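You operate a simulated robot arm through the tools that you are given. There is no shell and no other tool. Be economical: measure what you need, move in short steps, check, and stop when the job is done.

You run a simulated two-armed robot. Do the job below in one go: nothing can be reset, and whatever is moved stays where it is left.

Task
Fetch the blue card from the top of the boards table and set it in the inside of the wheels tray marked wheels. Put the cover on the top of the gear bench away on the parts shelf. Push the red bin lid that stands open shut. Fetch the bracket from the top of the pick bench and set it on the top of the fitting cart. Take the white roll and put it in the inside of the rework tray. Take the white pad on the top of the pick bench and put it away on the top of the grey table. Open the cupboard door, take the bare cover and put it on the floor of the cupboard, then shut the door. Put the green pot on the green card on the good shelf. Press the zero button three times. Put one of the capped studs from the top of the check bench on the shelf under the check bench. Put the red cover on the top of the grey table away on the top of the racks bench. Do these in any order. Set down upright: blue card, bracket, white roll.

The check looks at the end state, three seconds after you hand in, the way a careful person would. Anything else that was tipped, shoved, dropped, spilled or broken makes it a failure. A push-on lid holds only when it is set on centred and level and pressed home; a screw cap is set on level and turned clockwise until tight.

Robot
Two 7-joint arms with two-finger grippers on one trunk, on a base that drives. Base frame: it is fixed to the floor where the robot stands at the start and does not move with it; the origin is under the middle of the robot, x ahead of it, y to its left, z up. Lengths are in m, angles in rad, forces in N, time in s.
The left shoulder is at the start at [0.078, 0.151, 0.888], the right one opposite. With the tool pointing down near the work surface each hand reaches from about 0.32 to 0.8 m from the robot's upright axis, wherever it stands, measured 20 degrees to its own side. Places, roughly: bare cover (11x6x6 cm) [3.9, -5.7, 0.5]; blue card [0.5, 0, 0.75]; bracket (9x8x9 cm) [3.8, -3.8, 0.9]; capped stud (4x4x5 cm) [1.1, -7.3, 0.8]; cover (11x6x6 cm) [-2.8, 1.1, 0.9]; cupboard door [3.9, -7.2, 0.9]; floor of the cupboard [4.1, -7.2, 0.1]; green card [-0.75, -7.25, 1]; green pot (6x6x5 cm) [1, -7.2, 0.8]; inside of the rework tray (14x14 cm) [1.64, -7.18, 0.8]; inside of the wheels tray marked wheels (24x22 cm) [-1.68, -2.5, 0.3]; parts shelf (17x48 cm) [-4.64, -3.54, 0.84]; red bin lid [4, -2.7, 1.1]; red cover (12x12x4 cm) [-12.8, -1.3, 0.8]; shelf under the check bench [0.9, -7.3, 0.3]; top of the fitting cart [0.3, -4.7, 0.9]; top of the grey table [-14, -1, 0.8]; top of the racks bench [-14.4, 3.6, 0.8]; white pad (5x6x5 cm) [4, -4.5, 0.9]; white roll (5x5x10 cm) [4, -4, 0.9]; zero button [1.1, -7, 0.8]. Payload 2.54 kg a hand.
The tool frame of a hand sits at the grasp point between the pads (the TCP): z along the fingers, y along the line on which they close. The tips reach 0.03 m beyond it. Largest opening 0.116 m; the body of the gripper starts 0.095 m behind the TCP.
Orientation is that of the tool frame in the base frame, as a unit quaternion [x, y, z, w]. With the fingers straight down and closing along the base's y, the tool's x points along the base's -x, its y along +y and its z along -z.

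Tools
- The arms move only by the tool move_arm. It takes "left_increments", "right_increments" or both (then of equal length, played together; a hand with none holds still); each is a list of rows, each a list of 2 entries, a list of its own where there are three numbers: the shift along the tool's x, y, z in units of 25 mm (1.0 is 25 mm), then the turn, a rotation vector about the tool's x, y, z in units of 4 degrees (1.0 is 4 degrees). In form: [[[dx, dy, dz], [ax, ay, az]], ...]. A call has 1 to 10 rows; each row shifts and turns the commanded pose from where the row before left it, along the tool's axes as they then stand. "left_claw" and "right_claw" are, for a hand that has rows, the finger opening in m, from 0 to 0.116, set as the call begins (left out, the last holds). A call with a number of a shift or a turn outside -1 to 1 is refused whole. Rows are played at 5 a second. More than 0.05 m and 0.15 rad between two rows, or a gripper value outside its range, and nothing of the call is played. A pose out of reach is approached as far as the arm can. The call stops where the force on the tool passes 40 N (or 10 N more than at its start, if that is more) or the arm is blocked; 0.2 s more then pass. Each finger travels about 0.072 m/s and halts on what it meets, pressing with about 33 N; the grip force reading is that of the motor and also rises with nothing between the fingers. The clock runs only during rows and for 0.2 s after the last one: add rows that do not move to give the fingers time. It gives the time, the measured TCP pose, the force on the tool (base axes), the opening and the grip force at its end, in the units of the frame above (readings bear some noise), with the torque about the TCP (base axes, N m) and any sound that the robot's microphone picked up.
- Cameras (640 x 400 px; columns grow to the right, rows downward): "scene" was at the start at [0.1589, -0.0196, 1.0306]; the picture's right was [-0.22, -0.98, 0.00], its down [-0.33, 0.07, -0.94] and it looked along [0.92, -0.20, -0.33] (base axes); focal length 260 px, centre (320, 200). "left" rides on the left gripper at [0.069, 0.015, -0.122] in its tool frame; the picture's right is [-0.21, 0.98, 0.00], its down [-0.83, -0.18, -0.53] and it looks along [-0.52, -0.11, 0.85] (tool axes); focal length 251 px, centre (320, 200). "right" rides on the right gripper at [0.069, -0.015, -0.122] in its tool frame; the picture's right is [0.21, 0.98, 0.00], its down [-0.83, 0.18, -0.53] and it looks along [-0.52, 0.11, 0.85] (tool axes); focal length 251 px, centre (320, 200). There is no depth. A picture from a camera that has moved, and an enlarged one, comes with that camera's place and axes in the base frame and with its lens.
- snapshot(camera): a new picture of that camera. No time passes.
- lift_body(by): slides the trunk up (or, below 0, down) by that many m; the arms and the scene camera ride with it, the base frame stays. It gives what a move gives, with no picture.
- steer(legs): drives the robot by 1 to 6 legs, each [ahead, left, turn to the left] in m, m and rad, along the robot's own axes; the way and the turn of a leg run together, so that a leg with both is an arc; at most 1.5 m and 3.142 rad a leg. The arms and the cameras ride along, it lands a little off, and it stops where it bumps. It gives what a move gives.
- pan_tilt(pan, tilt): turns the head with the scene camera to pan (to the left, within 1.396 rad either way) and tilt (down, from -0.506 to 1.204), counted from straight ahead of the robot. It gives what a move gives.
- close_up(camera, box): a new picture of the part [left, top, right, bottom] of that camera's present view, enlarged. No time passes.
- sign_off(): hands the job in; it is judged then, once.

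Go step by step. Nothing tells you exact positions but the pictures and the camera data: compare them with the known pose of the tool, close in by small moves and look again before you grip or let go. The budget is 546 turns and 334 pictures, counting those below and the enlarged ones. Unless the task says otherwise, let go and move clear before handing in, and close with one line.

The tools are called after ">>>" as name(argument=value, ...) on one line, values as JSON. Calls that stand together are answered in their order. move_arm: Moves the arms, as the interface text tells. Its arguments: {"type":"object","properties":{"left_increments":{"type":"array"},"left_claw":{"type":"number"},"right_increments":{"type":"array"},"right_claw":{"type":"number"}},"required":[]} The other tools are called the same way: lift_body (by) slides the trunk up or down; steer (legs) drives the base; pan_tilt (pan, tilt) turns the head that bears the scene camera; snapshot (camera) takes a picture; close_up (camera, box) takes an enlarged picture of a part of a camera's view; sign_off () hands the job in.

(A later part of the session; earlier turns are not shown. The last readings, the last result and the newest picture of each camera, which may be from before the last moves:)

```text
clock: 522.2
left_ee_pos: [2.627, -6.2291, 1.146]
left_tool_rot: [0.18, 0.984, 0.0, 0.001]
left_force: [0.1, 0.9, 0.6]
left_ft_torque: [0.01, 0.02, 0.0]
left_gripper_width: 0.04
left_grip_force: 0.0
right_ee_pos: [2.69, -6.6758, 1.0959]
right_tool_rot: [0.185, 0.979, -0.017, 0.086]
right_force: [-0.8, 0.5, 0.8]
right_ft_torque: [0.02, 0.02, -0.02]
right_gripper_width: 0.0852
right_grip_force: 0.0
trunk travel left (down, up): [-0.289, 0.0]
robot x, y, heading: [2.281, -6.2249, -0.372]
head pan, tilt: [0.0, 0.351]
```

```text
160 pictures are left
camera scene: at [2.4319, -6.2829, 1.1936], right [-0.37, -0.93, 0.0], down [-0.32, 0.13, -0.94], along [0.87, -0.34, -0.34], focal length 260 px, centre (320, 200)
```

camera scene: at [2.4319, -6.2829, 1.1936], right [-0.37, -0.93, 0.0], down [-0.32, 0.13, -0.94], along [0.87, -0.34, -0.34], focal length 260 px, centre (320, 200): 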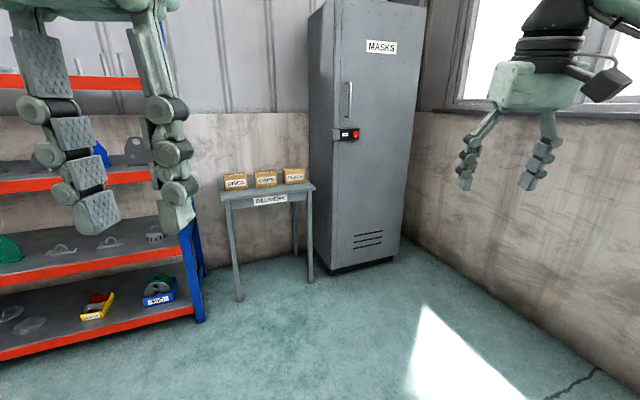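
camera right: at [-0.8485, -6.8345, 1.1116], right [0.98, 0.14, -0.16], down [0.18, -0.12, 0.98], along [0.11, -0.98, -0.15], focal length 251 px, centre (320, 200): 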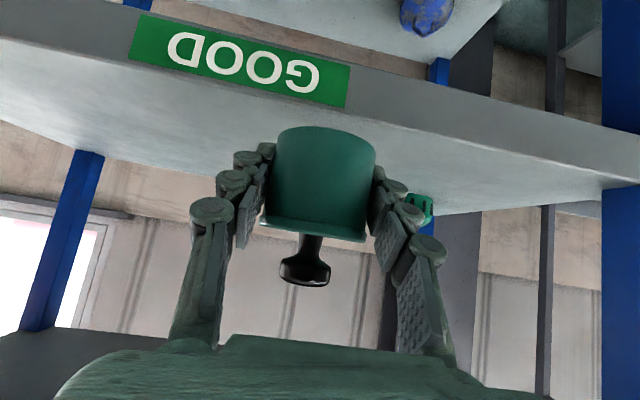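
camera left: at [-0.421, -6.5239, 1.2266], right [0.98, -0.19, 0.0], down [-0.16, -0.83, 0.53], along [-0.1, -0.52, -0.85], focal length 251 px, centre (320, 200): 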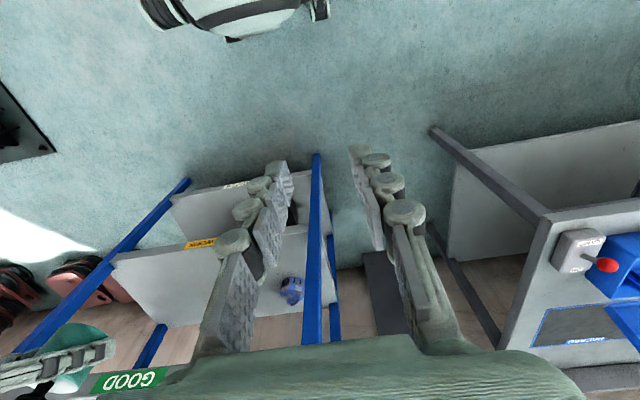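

>>> close_up(camera="scene", box=[300, 20, 430, 280])

>>> close_up(camera="scene", box=[325, 70, 385, 150])

>>> steer(legs=[[0, 0, 0.37]])

>>> snapshot(camera="scene")

```text
1.54 times, centred on (365, 150) of scene
camera zoom: at [2.4319, -6.2829, 1.1936], right [-0.37, -0.93, 0.0], down [-0.32, 0.13, -0.94], along [0.87, -0.34, -0.34], focal length 400 px, centre (251, 277)
```

zoom: 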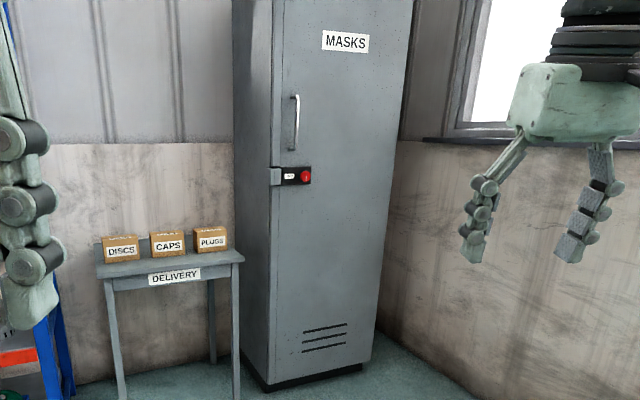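

```text
5.00 times, centred on (355, 110) of scene
camera zoom: at [2.4319, -6.2829, 1.1936], right [-0.37, -0.93, 0.0], down [-0.32, 0.13, -0.94], along [0.87, -0.34, -0.34], focal length 1300 px, centre (145, 650)
```

zoom: 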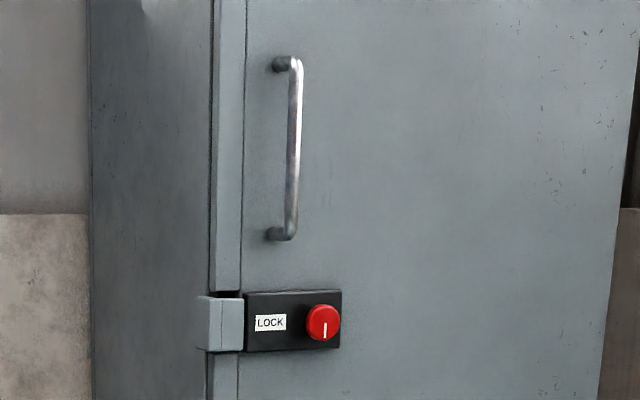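

```text
clock: 523.8
left_ee_pos: [2.6048, -6.1051, 1.1465]
left_tool_rot: [-0.003, 1.0, 0.0, 0.001]
left_force: [0.2, -0.2, 0.1]
left_ft_torque: [-0.04, -0.01, 0.02]
left_gripper_width: 0.0401
left_grip_force: 0.1
right_ee_pos: [2.824, -6.4995, 1.0955]
right_tool_rot: [0.003, 0.996, 0.0, 0.087]
right_force: [-0.4, 0.4, 0.7]
right_ft_torque: [0.0, 0.01, 0.0]
right_gripper_width: 0.0848
right_grip_force: 0.0
trunk travel left (down, up): [-0.289, 0.0]
robot x, y, heading: [2.2848, -6.2237, -0.007]
head pan, tilt: [0.0, 0.351]
```

```text
157 pictures are left
camera scene: at [2.4431, -6.225, 1.1936], right [-0.01, -1.0, 0.0], down [-0.34, 0.0, -0.94], along [0.94, -0.01, -0.34], focal length 260 px, centre (320, 200)
```

scene: 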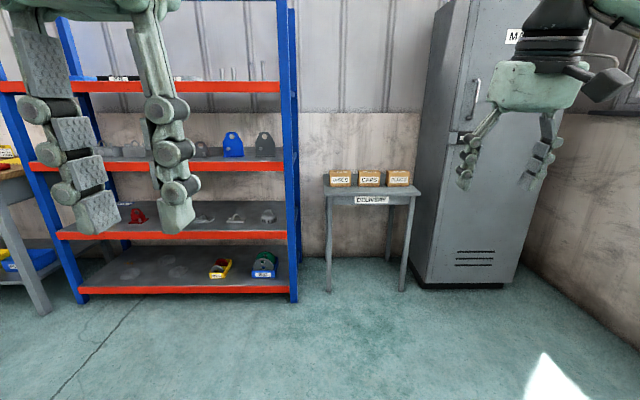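

>>> close_up(camera="scene", box=[60, 60, 310, 300])

>>> close_up(camera="scene", box=[180, 120, 300, 240])

```text
1.67 times, centred on (185, 180) of scene
camera zoom: at [2.4431, -6.225, 1.1936], right [-0.01, -1.0, 0.0], down [-0.34, 0.0, -0.94], along [0.94, -0.01, -0.34], focal length 433 px, centre (545, 233)
```

zoom: 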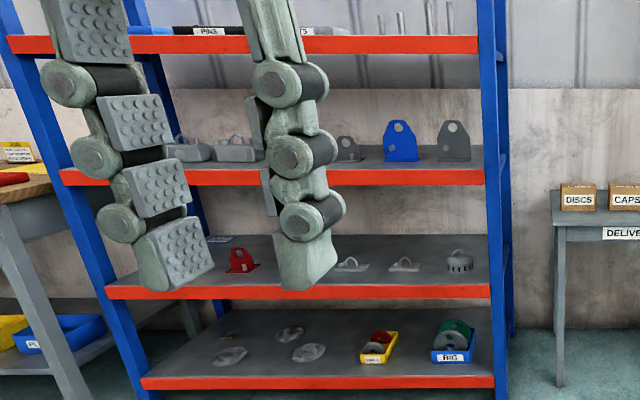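

```text
3.33 times, centred on (240, 180) of scene
camera zoom: at [2.4431, -6.225, 1.1936], right [-0.01, -1.0, 0.0], down [-0.34, 0.0, -0.94], along [0.94, -0.01, -0.34], focal length 866 px, centre (587, 267)
```

zoom: 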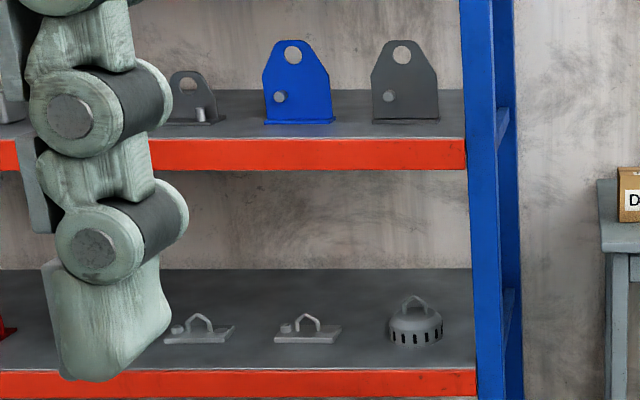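

The cupboard ("MASKS") is held by a rotary LOCK knob beside the handle. I'll drive in front of it and point the right hand forward.

>>> steer(legs=[[0, -0.55, 0.007], [0.75, 0, 0]])

>>> move_arm(right_increments=[[[0, 0, 0], [0, -1, 0]], [[0, 0, 0], [0, -1, 0]], [[0, 0, 0], [0, -1, 0]], [[0, 0, 0], [0, -1, 0]], [[0, 0, 0], [0, -1, 0]], [[0, 0, 0], [0, -1, 0]], [[0, 0, 0], [0, -1, 0]], [[0, 0, 0], [0, -1, 0]], [[0, 0, 0], [0, -1, 0]], [[0, 0, 0], [0, -1, 0]]], right_claw=0.07)

>>> move_arm(right_increments=[[[0, 0, 0], [0, -1, 0]], [[0, 0, 0], [0, -1, 0]], [[0, 0, 0], [0, -1, 0]], [[0, 0, 0], [0, -1, 0]], [[0, 0, 0], [0, -1, 0]], [[0, 0, 0], [0, -1, 0]], [[0, 0, 0], [0, -1, 0]], [[0, 0, 0], [0, -1, 0]], [[0, 0, 0], [0, -1, 0]], [[0, 0, 0], [0, -1, 0]]])

>>> pan_tilt(pan=-0.3, tilt=0.15)

>>> snapshot(camera="scene")

>>> snapshot(camera="right")

```text
clock: 533.1
left_ee_pos: [3.3417, -6.6425, 1.1457]
left_tool_rot: [-0.009, 1.0, 0.0, 0.001]
left_force: [-0.3, 0.8, -0.1]
left_ft_torque: [0.02, 0.05, 0.02]
left_gripper_width: 0.0398
left_grip_force: 0.0
right_ee_pos: [3.5651, -7.0354, 1.0955]
right_tool_rot: [-0.003, 0.996, 0.0, 0.088]
right_force: [-0.3, 0.0, -0.3]
right_ft_torque: [0.01, 0.04, -0.02]
right_gripper_width: 0.0848
right_grip_force: 0.0
trunk travel left (down, up): [-0.289, 0.0]
robot x, y, heading: [3.0215, -6.7673, 0.006]
head pan, tilt: [0.0, 0.351]
```

```text
clock: 535.3
left_ee_pos: [3.3427, -6.6434, 1.1457]
left_tool_rot: [-0.008, 1.0, 0.0, 0.0]
left_force: [0.0, -0.1, -0.5]
left_ft_torque: [-0.02, -0.04, 0.0]
left_gripper_width: 0.0399
left_grip_force: 0.1
right_ee_pos: [3.5664, -7.0357, 1.0958]
right_tool_rot: [-0.003, 0.906, 0.002, 0.423]
right_force: [-0.3, 0.6, 0.8]
right_ft_torque: [0.0, 0.03, -0.01]
right_gripper_width: 0.07
right_grip_force: 0.1
trunk travel left (down, up): [-0.289, 0.0]
robot x, y, heading: [3.0213, -6.7698, 0.003]
head pan, tilt: [0.0, 0.351]
```

```text
clock: 537.5
left_ee_pos: [3.342, -6.6425, 1.146]
left_tool_rot: [-0.009, 1.0, 0.0, 0.001]
left_force: [-0.4, 0.4, 0.2]
left_ft_torque: [0.0, -0.01, -0.01]
left_gripper_width: 0.0398
left_grip_force: 0.1
right_ee_pos: [3.5731, -7.0362, 1.0969]
right_tool_rot: [-0.001, 0.731, 0.001, 0.682]
right_force: [0.4, -0.1, 0.8]
right_ft_torque: [-0.01, 0.0, 0.03]
right_gripper_width: 0.07
right_grip_force: 0.0
right hand out of reach, approached as far as the arm can: row 9, 10
trunk travel left (down, up): [-0.289, 0.0]
robot x, y, heading: [3.0198, -6.7677, 0.004]
head pan, tilt: [0.0, 0.351]
```

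```text
clock: 538.3
left_ee_pos: [3.3424, -6.6431, 1.1455]
left_tool_rot: [-0.009, 1.0, 0.0, 0.001]
left_force: [0.2, -0.9, 0.1]
left_ft_torque: [-0.01, 0.02, 0.02]
left_gripper_width: 0.04
left_grip_force: 0.1
right_ee_pos: [3.5724, -7.0366, 1.0957]
right_tool_rot: [-0.002, 0.733, 0.002, 0.681]
right_force: [0.3, -0.5, -1.2]
right_ft_torque: [0.0, -0.01, -0.01]
right_gripper_width: 0.0698
right_grip_force: 0.2
trunk travel left (down, up): [-0.289, 0.0]
robot x, y, heading: [3.0206, -6.7634, 0.005]
head pan, tilt: [-0.3, 0.15]
```

```text
154 pictures are left
camera scene: at [3.1774, -6.7925, 1.2123], right [-0.29, -0.96, 0.0], down [-0.14, 0.04, -0.99], along [0.95, -0.29, -0.15], focal length 260 px, centre (320, 200)
```

scene: 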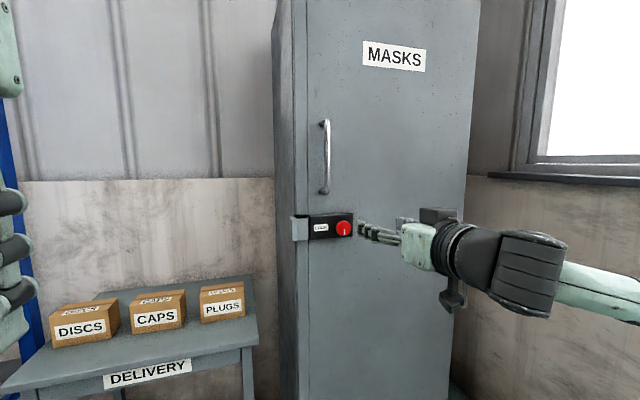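

```text
153 pictures are left
camera right: at [3.4466, -7.0535, 1.0376], right [-0.02, 0.98, -0.21], down [-0.48, 0.18, 0.86], along [0.88, 0.12, 0.46], focal length 251 px, centre (320, 200)
```

right: 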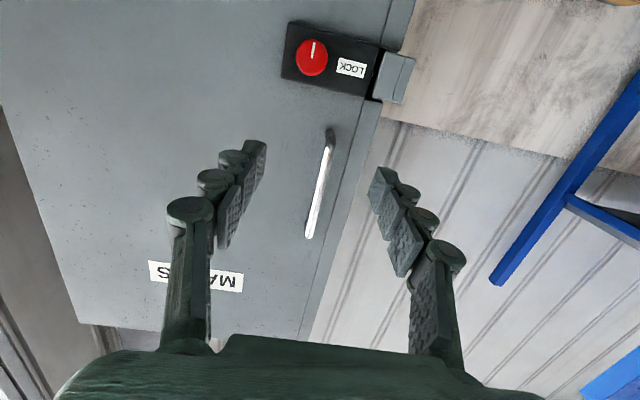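

Knob triangulates to [3.822, −7.058, 1.029], handle to [3.833, −7.009, 1.13–1.29]. Bringing the right hand in front of the knob.

>>> move_arm(right_increments=[[[0.9, -0.3, 0], [0, 0, 0]], [[0.9, -0.3, 0], [0, 0, 0]], [[0.6, -0.25, 0], [0, -0.5, 0]], [[0, 0, 1], [0, -0.5, 0]], [[0, 0, 1], [0, 0, 0]], [[0, 0, 1], [0, 0, 0]], [[0, 0, 1], [0, 0, 0]], [[0, 0, 1], [0, 0, 0]], [[0, 0, 1], [0, 0, 0]]], right_claw=0.06)

>>> snapshot(camera="right")

>>> close_up(camera="scene", box=[270, 160, 470, 300])

```text
clock: 540.3
left_ee_pos: [3.3422, -6.6434, 1.1466]
left_tool_rot: [-0.009, 1.0, 0.0, 0.001]
left_force: [0.9, -1.1, 0.1]
left_ft_torque: [0.0, 0.03, -0.03]
left_gripper_width: 0.0401
left_grip_force: 0.1
right_ee_pos: [3.6986, -7.0536, 1.0588]
right_tool_rot: [-0.003, 0.733, 0.003, 0.68]
right_force: [0.5, -0.5, -0.2]
right_ft_torque: [-0.02, -0.01, 0.03]
right_gripper_width: 0.06
right_grip_force: 0.1
right hand out of reach, approached as far as the arm can: row 1, 2, 3, 4, 9
trunk travel left (down, up): [-0.289, 0.0]
robot x, y, heading: [3.022, -6.7671, 0.004]
head pan, tilt: [-0.3, 0.15]
```

```text
152 pictures are left
camera right: at [3.5725, -7.0705, 0.9998], right [-0.02, 0.98, -0.21], down [-0.47, 0.18, 0.86], along [0.88, 0.12, 0.46], focal length 251 px, centre (320, 200)
```

right: 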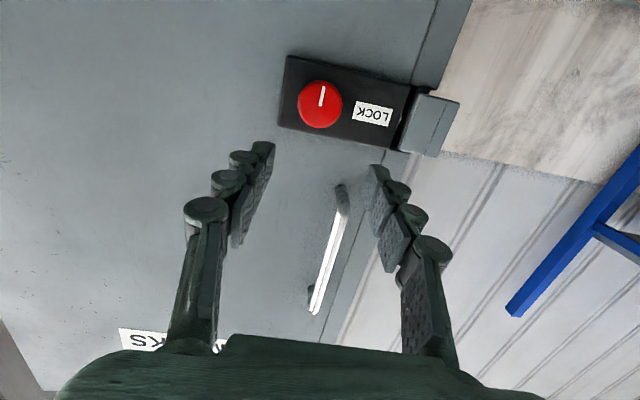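

```text
2.86 times, centred on (370, 230) of scene
camera zoom: at [3.1776, -6.7927, 1.2123], right [-0.29, -0.96, 0.0], down [-0.14, 0.04, -0.99], along [0.95, -0.29, -0.15], focal length 743 px, centre (177, 114)
```

zoom: 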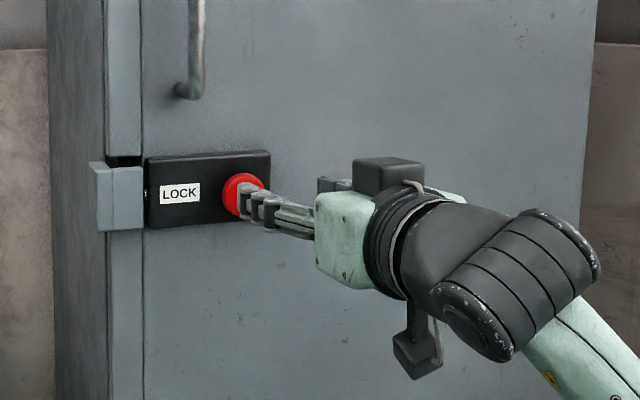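

I'll lower the trunk 6 cm to ease the arm posture and re-aim.

>>> lift_body(by=-0.08)

>>> move_arm(right_increments=[[[-1, 0, 0], [0, 0, 0]], [[-1, -0.1, 0], [0, -0.5, 0]], [[0, 0, 0], [0, -0.5, 0]]])

>>> snapshot(camera="right")

```text
clock: 541.5
left_ee_pos: [3.3421, -6.6425, 1.0652]
left_tool_rot: [-0.009, 1.0, 0.0, 0.0]
left_force: [-0.1, 0.7, -0.4]
left_ft_torque: [-0.03, -0.02, 0.02]
left_gripper_width: 0.0401
left_grip_force: 0.0
right_ee_pos: [3.6991, -7.0528, 0.9798]
right_tool_rot: [-0.003, 0.731, 0.003, 0.682]
right_force: [-0.5, -0.7, 0.1]
right_ft_torque: [-0.02, 0.01, 0.02]
right_gripper_width: 0.0598
right_grip_force: 0.0
trunk travel left (down, up): [-0.209, 0.08]
robot x, y, heading: [3.024, -6.7699, 0.003]
head pan, tilt: [-0.3, 0.15]
```

```text
clock: 542.3
left_ee_pos: [3.3415, -6.6428, 1.066]
left_tool_rot: [-0.009, 1.0, -0.001, 0.0]
left_force: [0.5, -1.0, 0.2]
left_ft_torque: [-0.02, -0.01, -0.02]
left_gripper_width: 0.0399
left_grip_force: 0.1
right_ee_pos: [3.7, -7.0565, 1.0287]
right_tool_rot: [-0.003, 0.708, 0.004, 0.706]
right_force: [-0.2, 0.1, 0.2]
right_ft_torque: [0.0, 0.02, 0.01]
right_gripper_width: 0.0602
right_grip_force: 0.1
trunk travel left (down, up): [-0.209, 0.08]
robot x, y, heading: [3.0228, -6.7667, 0.007]
head pan, tilt: [-0.3, 0.15]
```

```text
150 pictures are left
camera right: at [3.579, -7.0733, 0.9611], right [-0.01, 0.98, -0.21], down [-0.53, 0.18, 0.83], along [0.85, 0.12, 0.52], focal length 251 px, centre (320, 200)
```

right: 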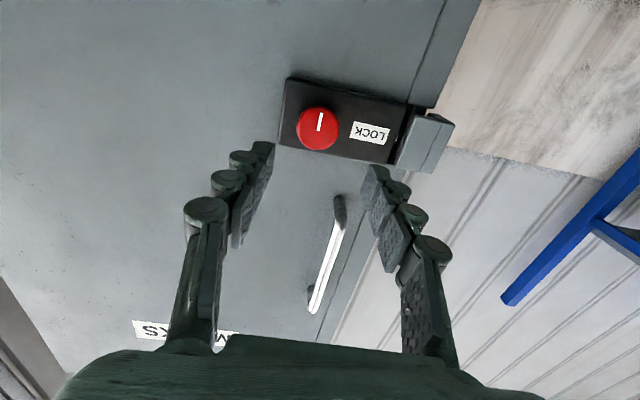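

Aligned with the knob. Advancing and gripping it.

>>> move_arm(right_increments=[[[0, -0.08, 1], [0, 0, 0]], [[0, 0, 1], [0, 0, 0]], [[0, 0, 1], [0, 0, 0]], [[0, 0, 0.9], [0, 0, 0]]])

>>> snapshot(camera="right")

>>> close_up(camera="scene", box=[270, 160, 470, 300])

```text
clock: 543.3
left_ee_pos: [3.3421, -6.6444, 1.0658]
left_tool_rot: [-0.01, 1.0, 0.0, 0.001]
left_force: [-0.2, 0.4, 0.3]
left_ft_torque: [0.0, -0.02, -0.02]
left_gripper_width: 0.0398
left_grip_force: 0.0
right_ee_pos: [3.8025, -7.0576, 1.0282]
right_tool_rot: [-0.003, 0.709, 0.004, 0.705]
right_force: [0.0, -0.6, 0.1]
right_ft_torque: [0.01, 0.0, 0.01]
right_gripper_width: 0.0598
right_grip_force: 0.1
trunk travel left (down, up): [-0.209, 0.08]
robot x, y, heading: [3.0184, -6.7675, 0.002]
head pan, tilt: [-0.3, 0.15]
```

```text
149 pictures are left
camera right: at [3.6805, -7.0747, 0.9613], right [-0.01, 0.98, -0.21], down [-0.53, 0.18, 0.83], along [0.85, 0.12, 0.52], focal length 251 px, centre (320, 200)
```

right: 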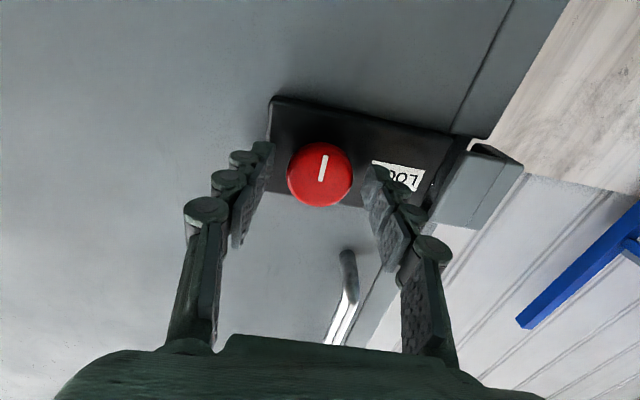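

```text
2.86 times, centred on (370, 230) of scene
camera zoom: at [3.1774, -6.7926, 1.1324], right [-0.29, -0.96, 0.0], down [-0.14, 0.04, -0.99], along [0.95, -0.29, -0.15], focal length 743 px, centre (177, 114)
```

zoom: 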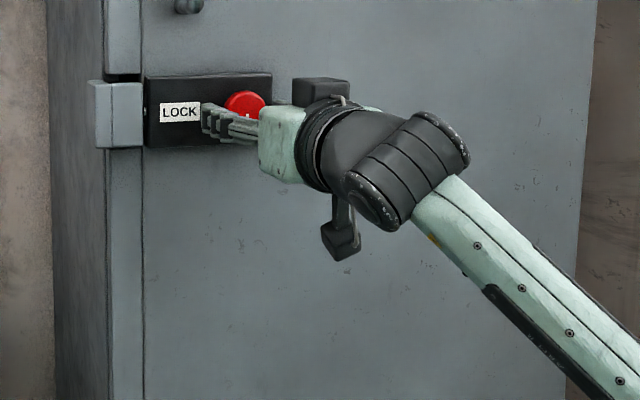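

The knob sits between the fingertips. Closing on it.

>>> move_arm(right_increments=[[[0, 0, 0.2], [0, 0, 0]], [[0, 0, 0], [0, 0, 0]], [[0, 0, 0], [0, 0, 0]], [[0, 0, 0], [0, 0, 0]]], right_claw=0.0)

>>> move_arm(right_increments=[[[0, 0, 0], [0, 0, 1]], [[0, 0, 0], [0, 0, 1]], [[0, 0, 0], [0, 0, 1]]])

>>> snapshot(camera="right")

```text
clock: 544.3
left_ee_pos: [3.342, -6.6434, 1.0664]
left_tool_rot: [-0.009, 1.0, 0.0, 0.002]
left_force: [0.3, -0.9, 1.0]
left_ft_torque: [-0.02, -0.01, 0.02]
left_gripper_width: 0.0399
left_grip_force: 0.1
right_ee_pos: [3.8055, -7.0585, 1.0287]
right_tool_rot: [-0.003, 0.709, 0.004, 0.705]
right_force: [-17.9, 1.1, -8.8]
right_ft_torque: [0.02, 0.08, 0.06]
right_gripper_width: 0.0405
right_grip_force: 45.2
trunk travel left (down, up): [-0.209, 0.08]
robot x, y, heading: [3.0228, -6.7676, 0.005]
head pan, tilt: [-0.3, 0.15]
```

```text
clock: 545.1
left_ee_pos: [3.342, -6.6439, 1.065]
left_tool_rot: [-0.009, 1.0, 0.0, 0.0]
left_force: [0.2, 0.3, 0.6]
left_ft_torque: [-0.03, 0.04, -0.04]
left_gripper_width: 0.0398
left_grip_force: 0.1
right_ee_pos: [3.805, -7.0579, 1.0287]
right_tool_rot: [0.072, 0.705, 0.077, 0.701]
right_force: [-1.8, 0.6, -4.3]
right_ft_torque: [0.04, -0.38, -0.02]
right_gripper_width: 0.0404
right_grip_force: 44.6
trunk travel left (down, up): [-0.209, 0.08]
robot x, y, heading: [3.0224, -6.765, 0.005]
head pan, tilt: [-0.3, 0.15]
```

```text
147 pictures are left
camera right: at [3.6838, -7.0596, 0.9602], right [-0.01, 1.0, 0.0], down [-0.53, 0.0, 0.85], along [0.85, 0.01, 0.53], focal length 251 px, centre (320, 200)
```

right: 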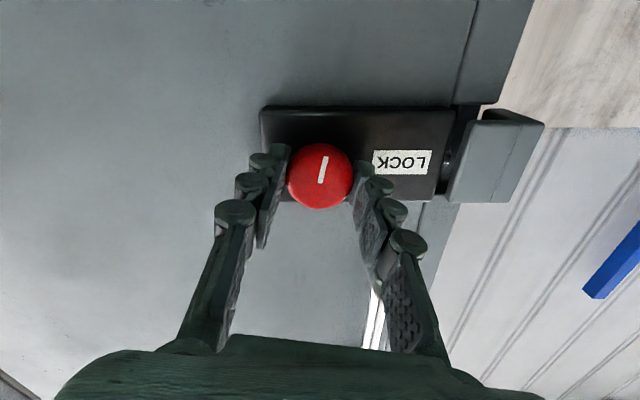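

The knob turns with the hand, clockwise. Continuing toward 90°.

>>> move_arm(right_increments=[[[0, 0, 0], [0, 0, 1]], [[0, 0, 0], [0, 0, 1]], [[0, 0, 0], [0, 0, 1]], [[0, 0, 0], [0, 0, 1]], [[0, 0, 0], [0, 0, 1]], [[0, 0, 0], [0, 0, 1]], [[0, 0, 0], [0, 0, 1]], [[0, 0, 0], [0, 0, 1]], [[0, 0, 0], [0, 0, 1]], [[0, 0, 0], [0, 0, 1]]])

>>> snapshot(camera="right")

>>> close_up(camera="scene", box=[270, 160, 470, 300])

```text
clock: 547.3
left_ee_pos: [3.3425, -6.6428, 1.0656]
left_tool_rot: [-0.008, 1.0, -0.001, 0.001]
left_force: [0.2, 0.5, -0.2]
left_ft_torque: [0.03, 0.01, 0.0]
left_gripper_width: 0.0401
left_grip_force: 0.1
right_ee_pos: [3.8042, -7.0562, 1.0301]
right_tool_rot: [0.308, 0.638, 0.314, 0.633]
right_force: [-0.9, 2.5, -0.7]
right_ft_torque: [-0.02, -0.24, -0.07]
right_gripper_width: 0.0402
right_grip_force: 44.9
trunk travel left (down, up): [-0.209, 0.08]
robot x, y, heading: [3.0177, -6.7673, 0.007]
head pan, tilt: [-0.3, 0.15]
```

```text
146 pictures are left
camera right: at [3.6827, -7.0137, 0.9768], right [-0.01, 0.77, 0.64], down [-0.53, -0.55, 0.65], along [0.85, -0.33, 0.41], focal length 251 px, centre (320, 200)
```

right: 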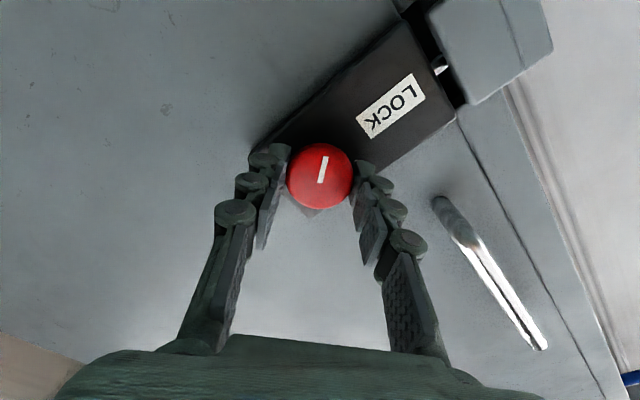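

```text
2.86 times, centred on (370, 230) of scene
camera zoom: at [3.1773, -6.7922, 1.1324], right [-0.29, -0.96, 0.0], down [-0.14, 0.04, -0.99], along [0.95, -0.29, -0.15], focal length 743 px, centre (177, 114)
```

zoom: 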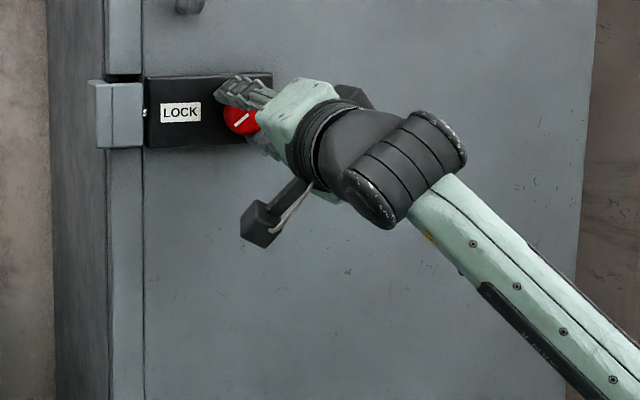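

Knob is at ~52° and the bolt is moving. Continuing.

>>> move_arm(right_increments=[[[0, 0, 0], [0, 0, 1]], [[0, 0, 0], [0, 0, 1]], [[0, 0, 0], [0, 0, 1]], [[0, 0, 0], [0, 0, 1]], [[0, 0, 0], [0, 0, 1]], [[0, 0, 0], [0, 0, 1]], [[0, 0, 0], [0, 0, 1]], [[0, 0, 0], [0, 0, 1]], [[0, 0, 0], [0, 0, 1]], [[0, 0, 0], [0, 0, 0.5]]])

>>> snapshot(camera="right")

>>> close_up(camera="scene", box=[270, 160, 470, 300])

```text
clock: 549.5
left_ee_pos: [3.3415, -6.6418, 1.0666]
left_tool_rot: [-0.009, 1.0, -0.002, 0.002]
left_force: [0.4, -0.1, -0.4]
left_ft_torque: [0.01, -0.01, 0.01]
left_gripper_width: 0.0398
left_grip_force: 0.1
right_ee_pos: [3.8029, -7.057, 1.0306]
right_tool_rot: [0.498, 0.503, 0.503, 0.496]
right_force: [4.0, 2.9, 7.3]
right_ft_torque: [0.02, -0.11, 1.19]
right_gripper_width: 0.0406
right_grip_force: 44.6
trunk travel left (down, up): [-0.209, 0.08]
robot x, y, heading: [3.0227, -6.7604, 0.005]
head pan, tilt: [-0.3, 0.15]
```

```text
144 pictures are left
camera right: at [3.6814, -6.9898, 1.0164], right [0.0, 0.21, 0.98], down [-0.52, -0.83, 0.18], along [0.85, -0.51, 0.11], focal length 251 px, centre (320, 200)
```

right: 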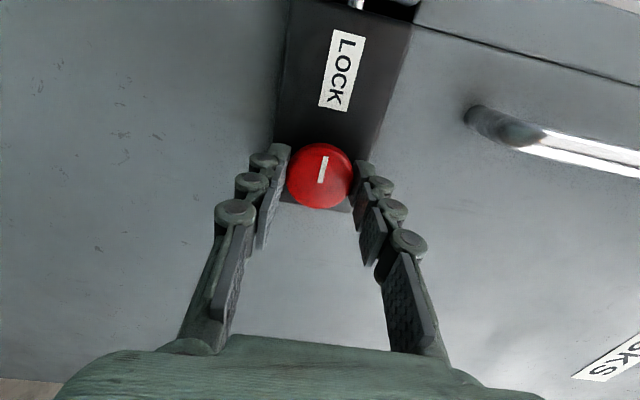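

```text
2.86 times, centred on (370, 230) of scene
camera zoom: at [3.1769, -6.792, 1.1325], right [-0.29, -0.96, 0.0], down [-0.14, 0.04, -0.99], along [0.95, -0.29, -0.15], focal length 743 px, centre (177, 114)
```

zoom: 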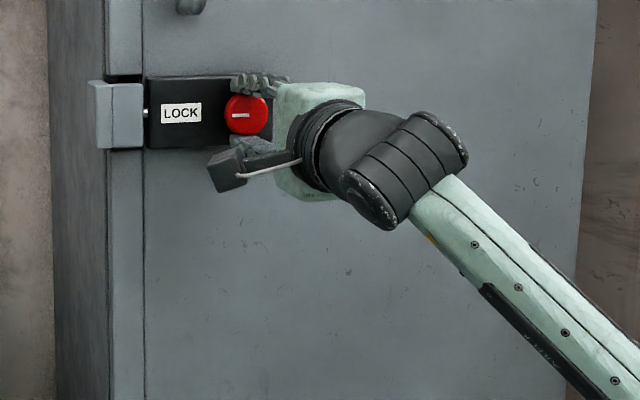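

>>> close_up(camera="scene", box=[285, 175, 365, 225])

```text
8.00 times, centred on (325, 200) of scene
camera zoom: at [3.1769, -6.792, 1.1325], right [-0.29, -0.96, 0.0], down [-0.14, 0.04, -0.99], along [0.95, -0.29, -0.15], focal length 2080 px, centre (280, 200)
```

zoom: 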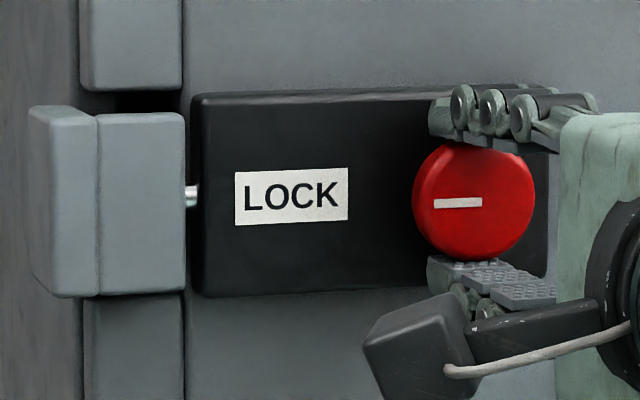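

The mark now points at "LOCK" and a silver bolt shows across the gap, so I have probably just locked it. Turning back to the starting position and comparing.

>>> move_arm(right_increments=[[[0, 0, 0], [0, 0, -1]], [[0, 0, 0], [0, 0, -1]], [[0, 0, 0], [0, 0, -1]], [[0, 0, 0], [0, 0, -1]], [[0, 0, 0], [0, 0, -1]], [[0, 0, 0], [0, 0, -1]], [[0, 0, 0], [0, 0, -1]], [[0, 0, 0], [0, 0, -1]], [[0, 0, 0], [0, 0, -1]], [[0, 0, 0], [0, 0, -1]]])

>>> move_arm(right_increments=[[[0, 0, 0], [0, 0, -1]], [[0, 0, 0], [0, 0, -1]], [[0, 0, 0], [0, 0, -1]], [[0, 0, 0], [0, 0, -1]], [[0, 0, 0], [0, 0, -1]], [[0, 0, 0], [0, 0, -1]], [[0, 0, 0], [0, 0, -1]], [[0, 0, 0], [0, 0, -1]], [[0, 0, 0], [0, 0, -1]], [[0, 0, 0], [0, 0, -1]]])

>>> move_arm(right_increments=[[[0, 0, 0], [0, 0, -1]], [[0, 0, 0], [0, 0, -1]], [[0, 0, 0], [0, 0, -0.5]]])

>>> close_up(camera="scene", box=[285, 175, 365, 225])

```text
clock: 551.7
left_ee_pos: [3.3417, -6.6407, 1.0658]
left_tool_rot: [-0.008, 1.0, -0.002, 0.003]
left_force: [0.1, 0.3, 0.6]
left_ft_torque: [0.01, -0.01, 0.0]
left_gripper_width: 0.0397
left_grip_force: 0.1
right_ee_pos: [3.8038, -7.0577, 1.029]
right_tool_rot: [0.295, 0.643, 0.302, 0.639]
right_force: [2.8, 10.6, 15.6]
right_ft_torque: [-0.02, 0.0, 0.5]
right_gripper_width: 0.0404
right_grip_force: 44.9
right hand out of reach, approached as far as the arm can: row 6
trunk travel left (down, up): [-0.209, 0.08]
robot x, y, heading: [3.0188, -6.7654, 0.008]
head pan, tilt: [-0.3, 0.15]
```

```text
clock: 553.9
left_ee_pos: [3.3425, -6.6408, 1.0655]
left_tool_rot: [-0.008, 1.0, -0.001, 0.002]
left_force: [0.4, -0.2, 0.9]
left_ft_torque: [-0.01, 0.0, 0.0]
left_gripper_width: 0.0401
left_grip_force: 0.1
right_ee_pos: [3.8025, -7.0572, 1.0282]
right_tool_rot: [0.055, 0.704, 0.065, 0.705]
right_force: [5.4, 16.2, 14.3]
right_ft_torque: [0.01, -0.05, 0.47]
right_gripper_width: 0.0405
right_grip_force: 44.6
trunk travel left (down, up): [-0.209, 0.08]
robot x, y, heading: [3.0222, -6.7635, -0.002]
head pan, tilt: [-0.3, 0.15]
```

```text
clock: 554.7
left_ee_pos: [3.3411, -6.6406, 1.0661]
left_tool_rot: [-0.008, 1.0, -0.002, 0.002]
left_force: [0.2, -0.2, -0.1]
left_ft_torque: [0.01, -0.02, 0.02]
left_gripper_width: 0.0402
left_grip_force: 0.1
right_ee_pos: [3.8015, -7.0577, 1.0284]
right_tool_rot: [-0.004, 0.707, 0.003, 0.707]
right_force: [-1.8, 15.3, 4.1]
right_ft_torque: [0.11, -1.2, 0.23]
right_gripper_width: 0.0404
right_grip_force: 45.1
trunk travel left (down, up): [-0.209, 0.08]
robot x, y, heading: [3.0192, -6.7674, 0.004]
head pan, tilt: [-0.3, 0.15]
```

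```text
8.00 times, centred on (325, 200) of scene
camera zoom: at [3.1765, -6.7909, 1.1325], right [-0.29, -0.96, 0.0], down [-0.14, 0.04, -0.99], along [0.95, -0.29, -0.15], focal length 2080 px, centre (280, 200)
```

zoom: 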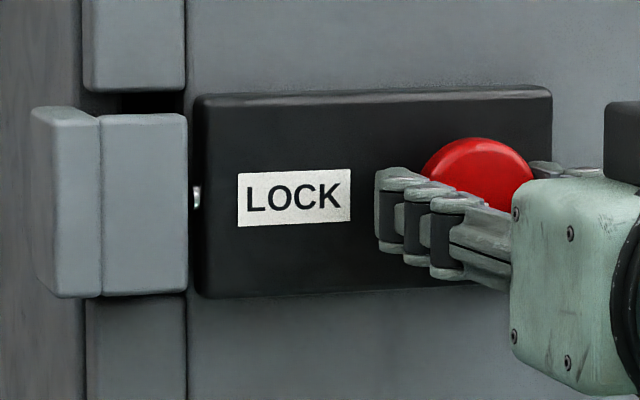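

At the original position the bolt is withdrawn: the door was already unlocked. Releasing the knob and moving to the handle.

>>> move_arm(right_increments=[[[0, 0, 0], [0, 0, 0]], [[0, 0, 0], [0, 0, 0]], [[0, 0, -1], [0, 0, 0]], [[0, 0, -1], [0, 0, 0]], [[0, 0, -1], [0, 0, 0]], [[0, 0, -1], [0, 0, 0]], [[-1, 0.5, 0], [0, 0, 0]], [[-1, 0.5, 0], [0, 0, 0]], [[-1, 0.5, 0], [0, 0, 0]], [[-1, 0.4, 0], [0, 0, 0]]], right_claw=0.07)

>>> close_up(camera="scene", box=[285, 175, 365, 225])

>>> move_arm(right_increments=[[[-1, 0, 0], [0, 0, 0]], [[-1, 0, 0], [0, 0, 0]], [[-0.8, 0, 0], [0, 0, 0]]])

>>> snapshot(camera="right")

>>> snapshot(camera="scene")

```text
clock: 556.9
left_ee_pos: [3.3413, -6.6423, 1.0659]
left_tool_rot: [-0.009, 1.0, 0.0, 0.001]
left_force: [0.2, -0.2, 0.1]
left_ft_torque: [0.01, 0.01, 0.02]
left_gripper_width: 0.0403
left_grip_force: 0.1
right_ee_pos: [3.704, -7.0128, 1.1272]
right_tool_rot: [-0.002, 0.708, 0.003, 0.706]
right_force: [0.2, -0.7, -0.2]
right_ft_torque: [-0.02, 0.0, -0.02]
right_gripper_width: 0.0698
right_grip_force: 0.1
trunk travel left (down, up): [-0.209, 0.08]
robot x, y, heading: [3.0213, -6.7682, 0.007]
head pan, tilt: [-0.3, 0.15]
```

```text
8.00 times, centred on (325, 200) of scene
camera zoom: at [3.1773, -6.7924, 1.1324], right [-0.29, -0.96, 0.0], down [-0.14, 0.04, -0.99], along [0.95, -0.29, -0.15], focal length 2080 px, centre (280, 200)
```

zoom: 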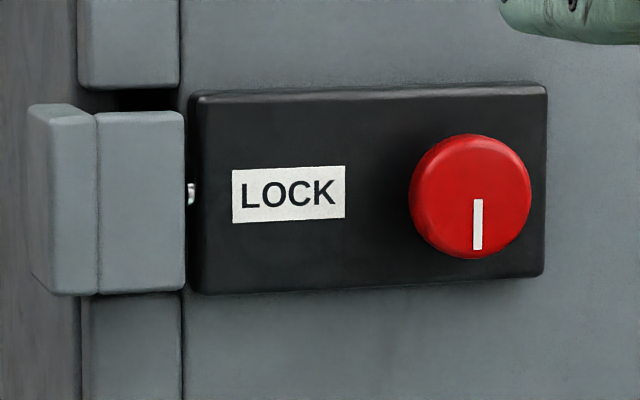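

```text
clock: 557.7
left_ee_pos: [3.342, -6.6433, 1.0657]
left_tool_rot: [-0.009, 1.0, 0.001, 0.001]
left_force: [-0.2, 1.0, 0.3]
left_ft_torque: [-0.02, -0.01, 0.0]
left_gripper_width: 0.0399
left_grip_force: 0.1
right_ee_pos: [3.7019, -7.0116, 1.1938]
right_tool_rot: [-0.003, 0.708, 0.003, 0.706]
right_force: [0.6, -0.6, 0.2]
right_ft_torque: [0.0, -0.01, 0.0]
right_gripper_width: 0.0701
right_grip_force: 0.1
trunk travel left (down, up): [-0.209, 0.08]
robot x, y, heading: [3.0197, -6.765, 0.006]
head pan, tilt: [-0.3, 0.15]
```

```text
139 pictures are left
camera right: at [3.5809, -7.0293, 1.128], right [-0.01, 0.98, -0.21], down [-0.53, 0.18, 0.83], along [0.85, 0.12, 0.52], focal length 251 px, centre (320, 200)
```

right: 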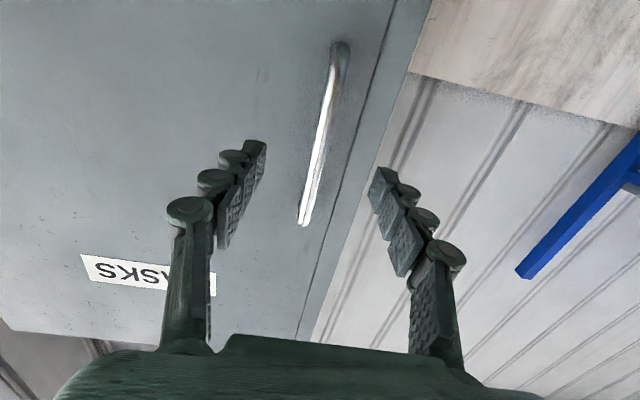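

```text
138 pictures are left
camera scene: at [3.1772, -6.7925, 1.1324], right [-0.29, -0.96, 0.0], down [-0.14, 0.04, -0.99], along [0.95, -0.29, -0.15], focal length 260 px, centre (320, 200)
```

scene: 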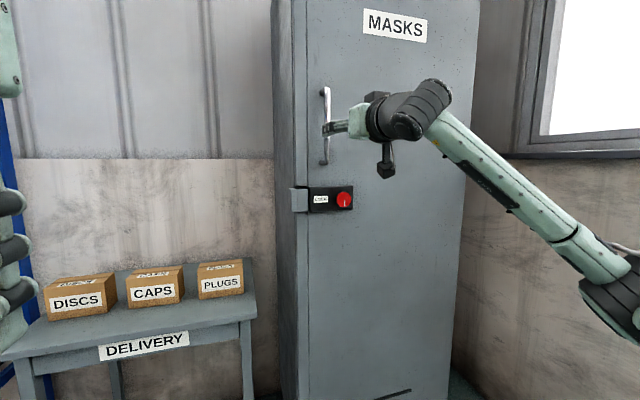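

Handle mid at z≈1.216, y≈−7.01. Advancing and gripping the bar.

>>> move_arm(right_increments=[[[-0.3, 0, 1], [0, 0, 0]], [[0, 0, 1], [0, 0, 0]], [[0, 0, 1], [0, 0, 0]], [[0, 0, 1], [0, 0, 0]], [[0, 0, 0.4], [0, 0, 0]]])

>>> move_arm(right_increments=[[[0, 0, 0], [0, 0, 0]], [[0, 0, 0], [0, 0, 0]], [[0, 0, 0], [0, 0, 0]], [[0, 0, 0], [0, 0, 0]], [[0, 0, 0], [0, 0, 0]]], right_claw=0.0)

>>> snapshot(camera="right")

```text
clock: 558.9
left_ee_pos: [3.3426, -6.6428, 1.0657]
left_tool_rot: [-0.009, 1.0, 0.0, 0.001]
left_force: [0.3, -0.2, 0.4]
left_ft_torque: [-0.02, 0.0, 0.0]
left_gripper_width: 0.0399
left_grip_force: 0.1
right_ee_pos: [3.8148, -7.0116, 1.2071]
right_tool_rot: [-0.002, 0.707, 0.002, 0.707]
right_force: [0.3, -0.5, -1.1]
right_ft_torque: [0.0, 0.0, -0.01]
right_gripper_width: 0.0699
right_grip_force: 0.0
trunk travel left (down, up): [-0.209, 0.08]
robot x, y, heading: [3.0256, -6.7629, 0.004]
head pan, tilt: [-0.3, 0.15]
```

```text
clock: 560.1
left_ee_pos: [3.3418, -6.6411, 1.0651]
left_tool_rot: [-0.009, 1.0, 0.0, 0.001]
left_force: [0.0, -0.7, 0.0]
left_ft_torque: [0.0, -0.01, -0.02]
left_gripper_width: 0.0399
left_grip_force: 0.0
right_ee_pos: [3.8151, -7.0073, 1.205]
right_tool_rot: [-0.004, 0.708, 0.003, 0.706]
right_force: [-1.5, 13.7, -3.5]
right_ft_torque: [0.22, -0.38, 0.1]
right_gripper_width: 0.0135
right_grip_force: 40.0
trunk travel left (down, up): [-0.209, 0.08]
robot x, y, heading: [3.0175, -6.7675, 0.006]
head pan, tilt: [-0.3, 0.15]
```

```text
137 pictures are left
camera right: at [3.6939, -7.0249, 1.1377], right [-0.01, 0.98, -0.22], down [-0.53, 0.18, 0.83], along [0.85, 0.13, 0.52], focal length 251 px, centre (320, 200)
```

right: 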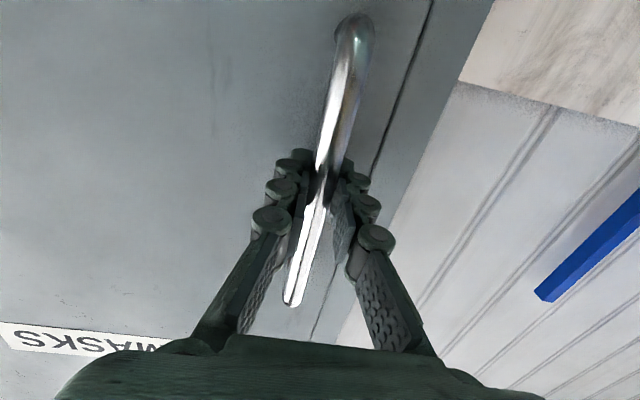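

Bar gripped. Pulling along the door's arc, first 10°.

>>> move_arm(right_increments=[[[0, 0.15, -0.5], [0, 0, 0]], [[0, -0.05, -0.8], [0, 0, 0]], [[0, -0.2, -1], [0, 0, 0]], [[0, -0.3, -1], [0, 0, 0]]])

>>> snapshot(camera="scene")

```text
clock: 561.1
left_ee_pos: [3.3408, -6.6415, 1.0651]
left_tool_rot: [-0.008, 1.0, -0.001, 0.001]
left_force: [-1.0, 0.6, -0.5]
left_ft_torque: [0.0, -0.01, 0.02]
left_gripper_width: 0.0399
left_grip_force: 0.0
right_ee_pos: [3.7334, -7.0231, 1.2044]
right_tool_rot: [-0.003, 0.709, 0.003, 0.705]
right_force: [-1.8, 2.9, -2.4]
right_ft_torque: [-0.18, 0.02, 0.0]
right_gripper_width: 0.0137
right_grip_force: 39.6
trunk travel left (down, up): [-0.209, 0.08]
robot x, y, heading: [3.0233, -6.7642, 0.006]
head pan, tilt: [-0.3, 0.15]
```

```text
136 pictures are left
camera scene: at [3.1772, -6.7923, 1.1323], right [-0.29, -0.96, 0.0], down [-0.14, 0.04, -0.99], along [0.95, -0.29, -0.15], focal length 260 px, centre (320, 200)
```

scene: 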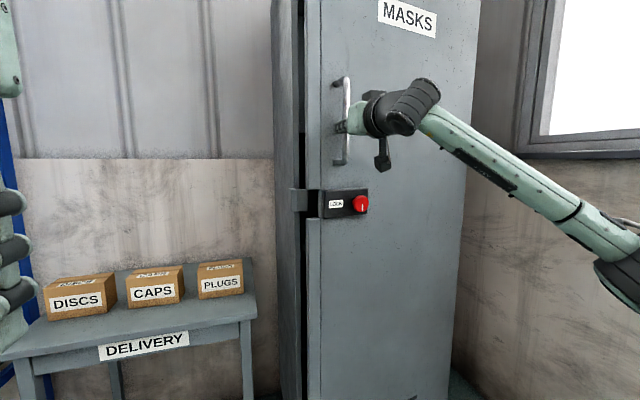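

The door is opening. Continuing along the arc to ~30°.

>>> move_arm(right_increments=[[[0, -0.31, -0.85], [0, 0, 0]], [[0, -0.31, -0.85], [0, 0, 0]], [[0, -0.31, -0.85], [0, 0, 0]], [[0, -0.31, -0.85], [0, 0, 0]], [[0, -0.47, -0.78], [0, 0, 0]], [[0, -0.47, -0.78], [0, 0, 0]], [[0, -0.47, -0.78], [0, 0, 0]], [[0, -0.47, -0.78], [0, 0, 0]]])

>>> snapshot(camera="scene")

```text
clock: 562.9
left_ee_pos: [3.3417, -6.6433, 1.0659]
left_tool_rot: [-0.009, 1.0, -0.002, 0.001]
left_force: [-0.4, -0.4, 0.1]
left_ft_torque: [0.01, 0.01, 0.02]
left_gripper_width: 0.0401
left_grip_force: 0.0
right_ee_pos: [3.569, -7.1061, 1.2055]
right_tool_rot: [-0.002, 0.708, 0.002, 0.706]
right_force: [-5.1, 6.7, -5.3]
right_ft_torque: [-0.32, 0.3, 0.03]
right_gripper_width: 0.0154
right_grip_force: 39.5
trunk travel left (down, up): [-0.209, 0.08]
robot x, y, heading: [3.02, -6.7654, 0.004]
head pan, tilt: [-0.3, 0.15]
```

```text
135 pictures are left
camera scene: at [3.1768, -6.7923, 1.1325], right [-0.29, -0.96, 0.0], down [-0.14, 0.04, -0.99], along [0.95, -0.29, -0.15], focal length 260 px, centre (320, 200)
```

scene: 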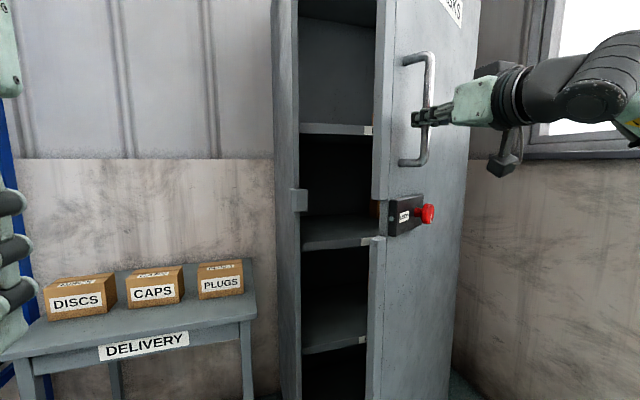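

The door is at ~30°; the interior has shelves. I'll use the base to carry on along the arc, gripping the handle.

>>> steer(legs=[[-0.105, -0.085, 0]])

>>> steer(legs=[[-0.07, -0.11, 0]])

>>> snapshot(camera="scene")

```text
clock: 564.3
left_ee_pos: [3.2548, -6.7147, 1.0658]
left_tool_rot: [-0.009, 1.0, -0.001, 0.0]
left_force: [-0.4, 0.0, -0.6]
left_ft_torque: [0.03, 0.03, 0.01]
left_gripper_width: 0.04
left_grip_force: 0.0
right_ee_pos: [3.4869, -7.1867, 1.2048]
right_tool_rot: [0.006, 0.708, -0.004, 0.706]
right_force: [4.1, -3.1, -1.6]
right_ft_torque: [-0.41, -0.29, -0.03]
right_gripper_width: 0.0147
right_grip_force: 38.7
trunk travel left (down, up): [-0.209, 0.08]
robot x, y, heading: [2.9347, -6.8379, 0.005]
head pan, tilt: [-0.3, 0.15]
stopped in leg 1: the force on the tool passed its limit at 47 N (the readings are from after the stop); the commanded pose is now the measured one
```

```text
clock: 566.0
left_ee_pos: [3.1871, -6.8287, 1.0647]
left_tool_rot: [-0.007, 1.0, 0.0, 0.0]
left_force: [-0.4, 0.0, -0.1]
left_ft_torque: [0.0, -0.01, 0.03]
left_gripper_width: 0.04
left_grip_force: 0.1
right_ee_pos: [3.4157, -7.3015, 1.2057]
right_tool_rot: [0.009, 0.708, -0.005, 0.706]
right_force: [9.5, -4.3, -4.0]
right_ft_torque: [-0.56, 0.63, 0.06]
right_gripper_width: 0.0144
right_grip_force: 38.3
trunk travel left (down, up): [-0.209, 0.08]
robot x, y, heading: [2.8653, -6.9565, -0.0]
head pan, tilt: [-0.3, 0.15]
```

```text
134 pictures are left
camera scene: at [3.0221, -6.9781, 1.1322], right [-0.3, -0.96, 0.0], down [-0.14, 0.05, -0.99], along [0.94, -0.29, -0.15], focal length 260 px, centre (320, 200)
```

scene: 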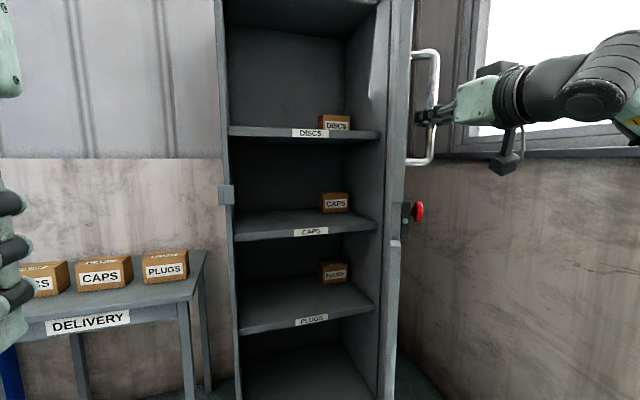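

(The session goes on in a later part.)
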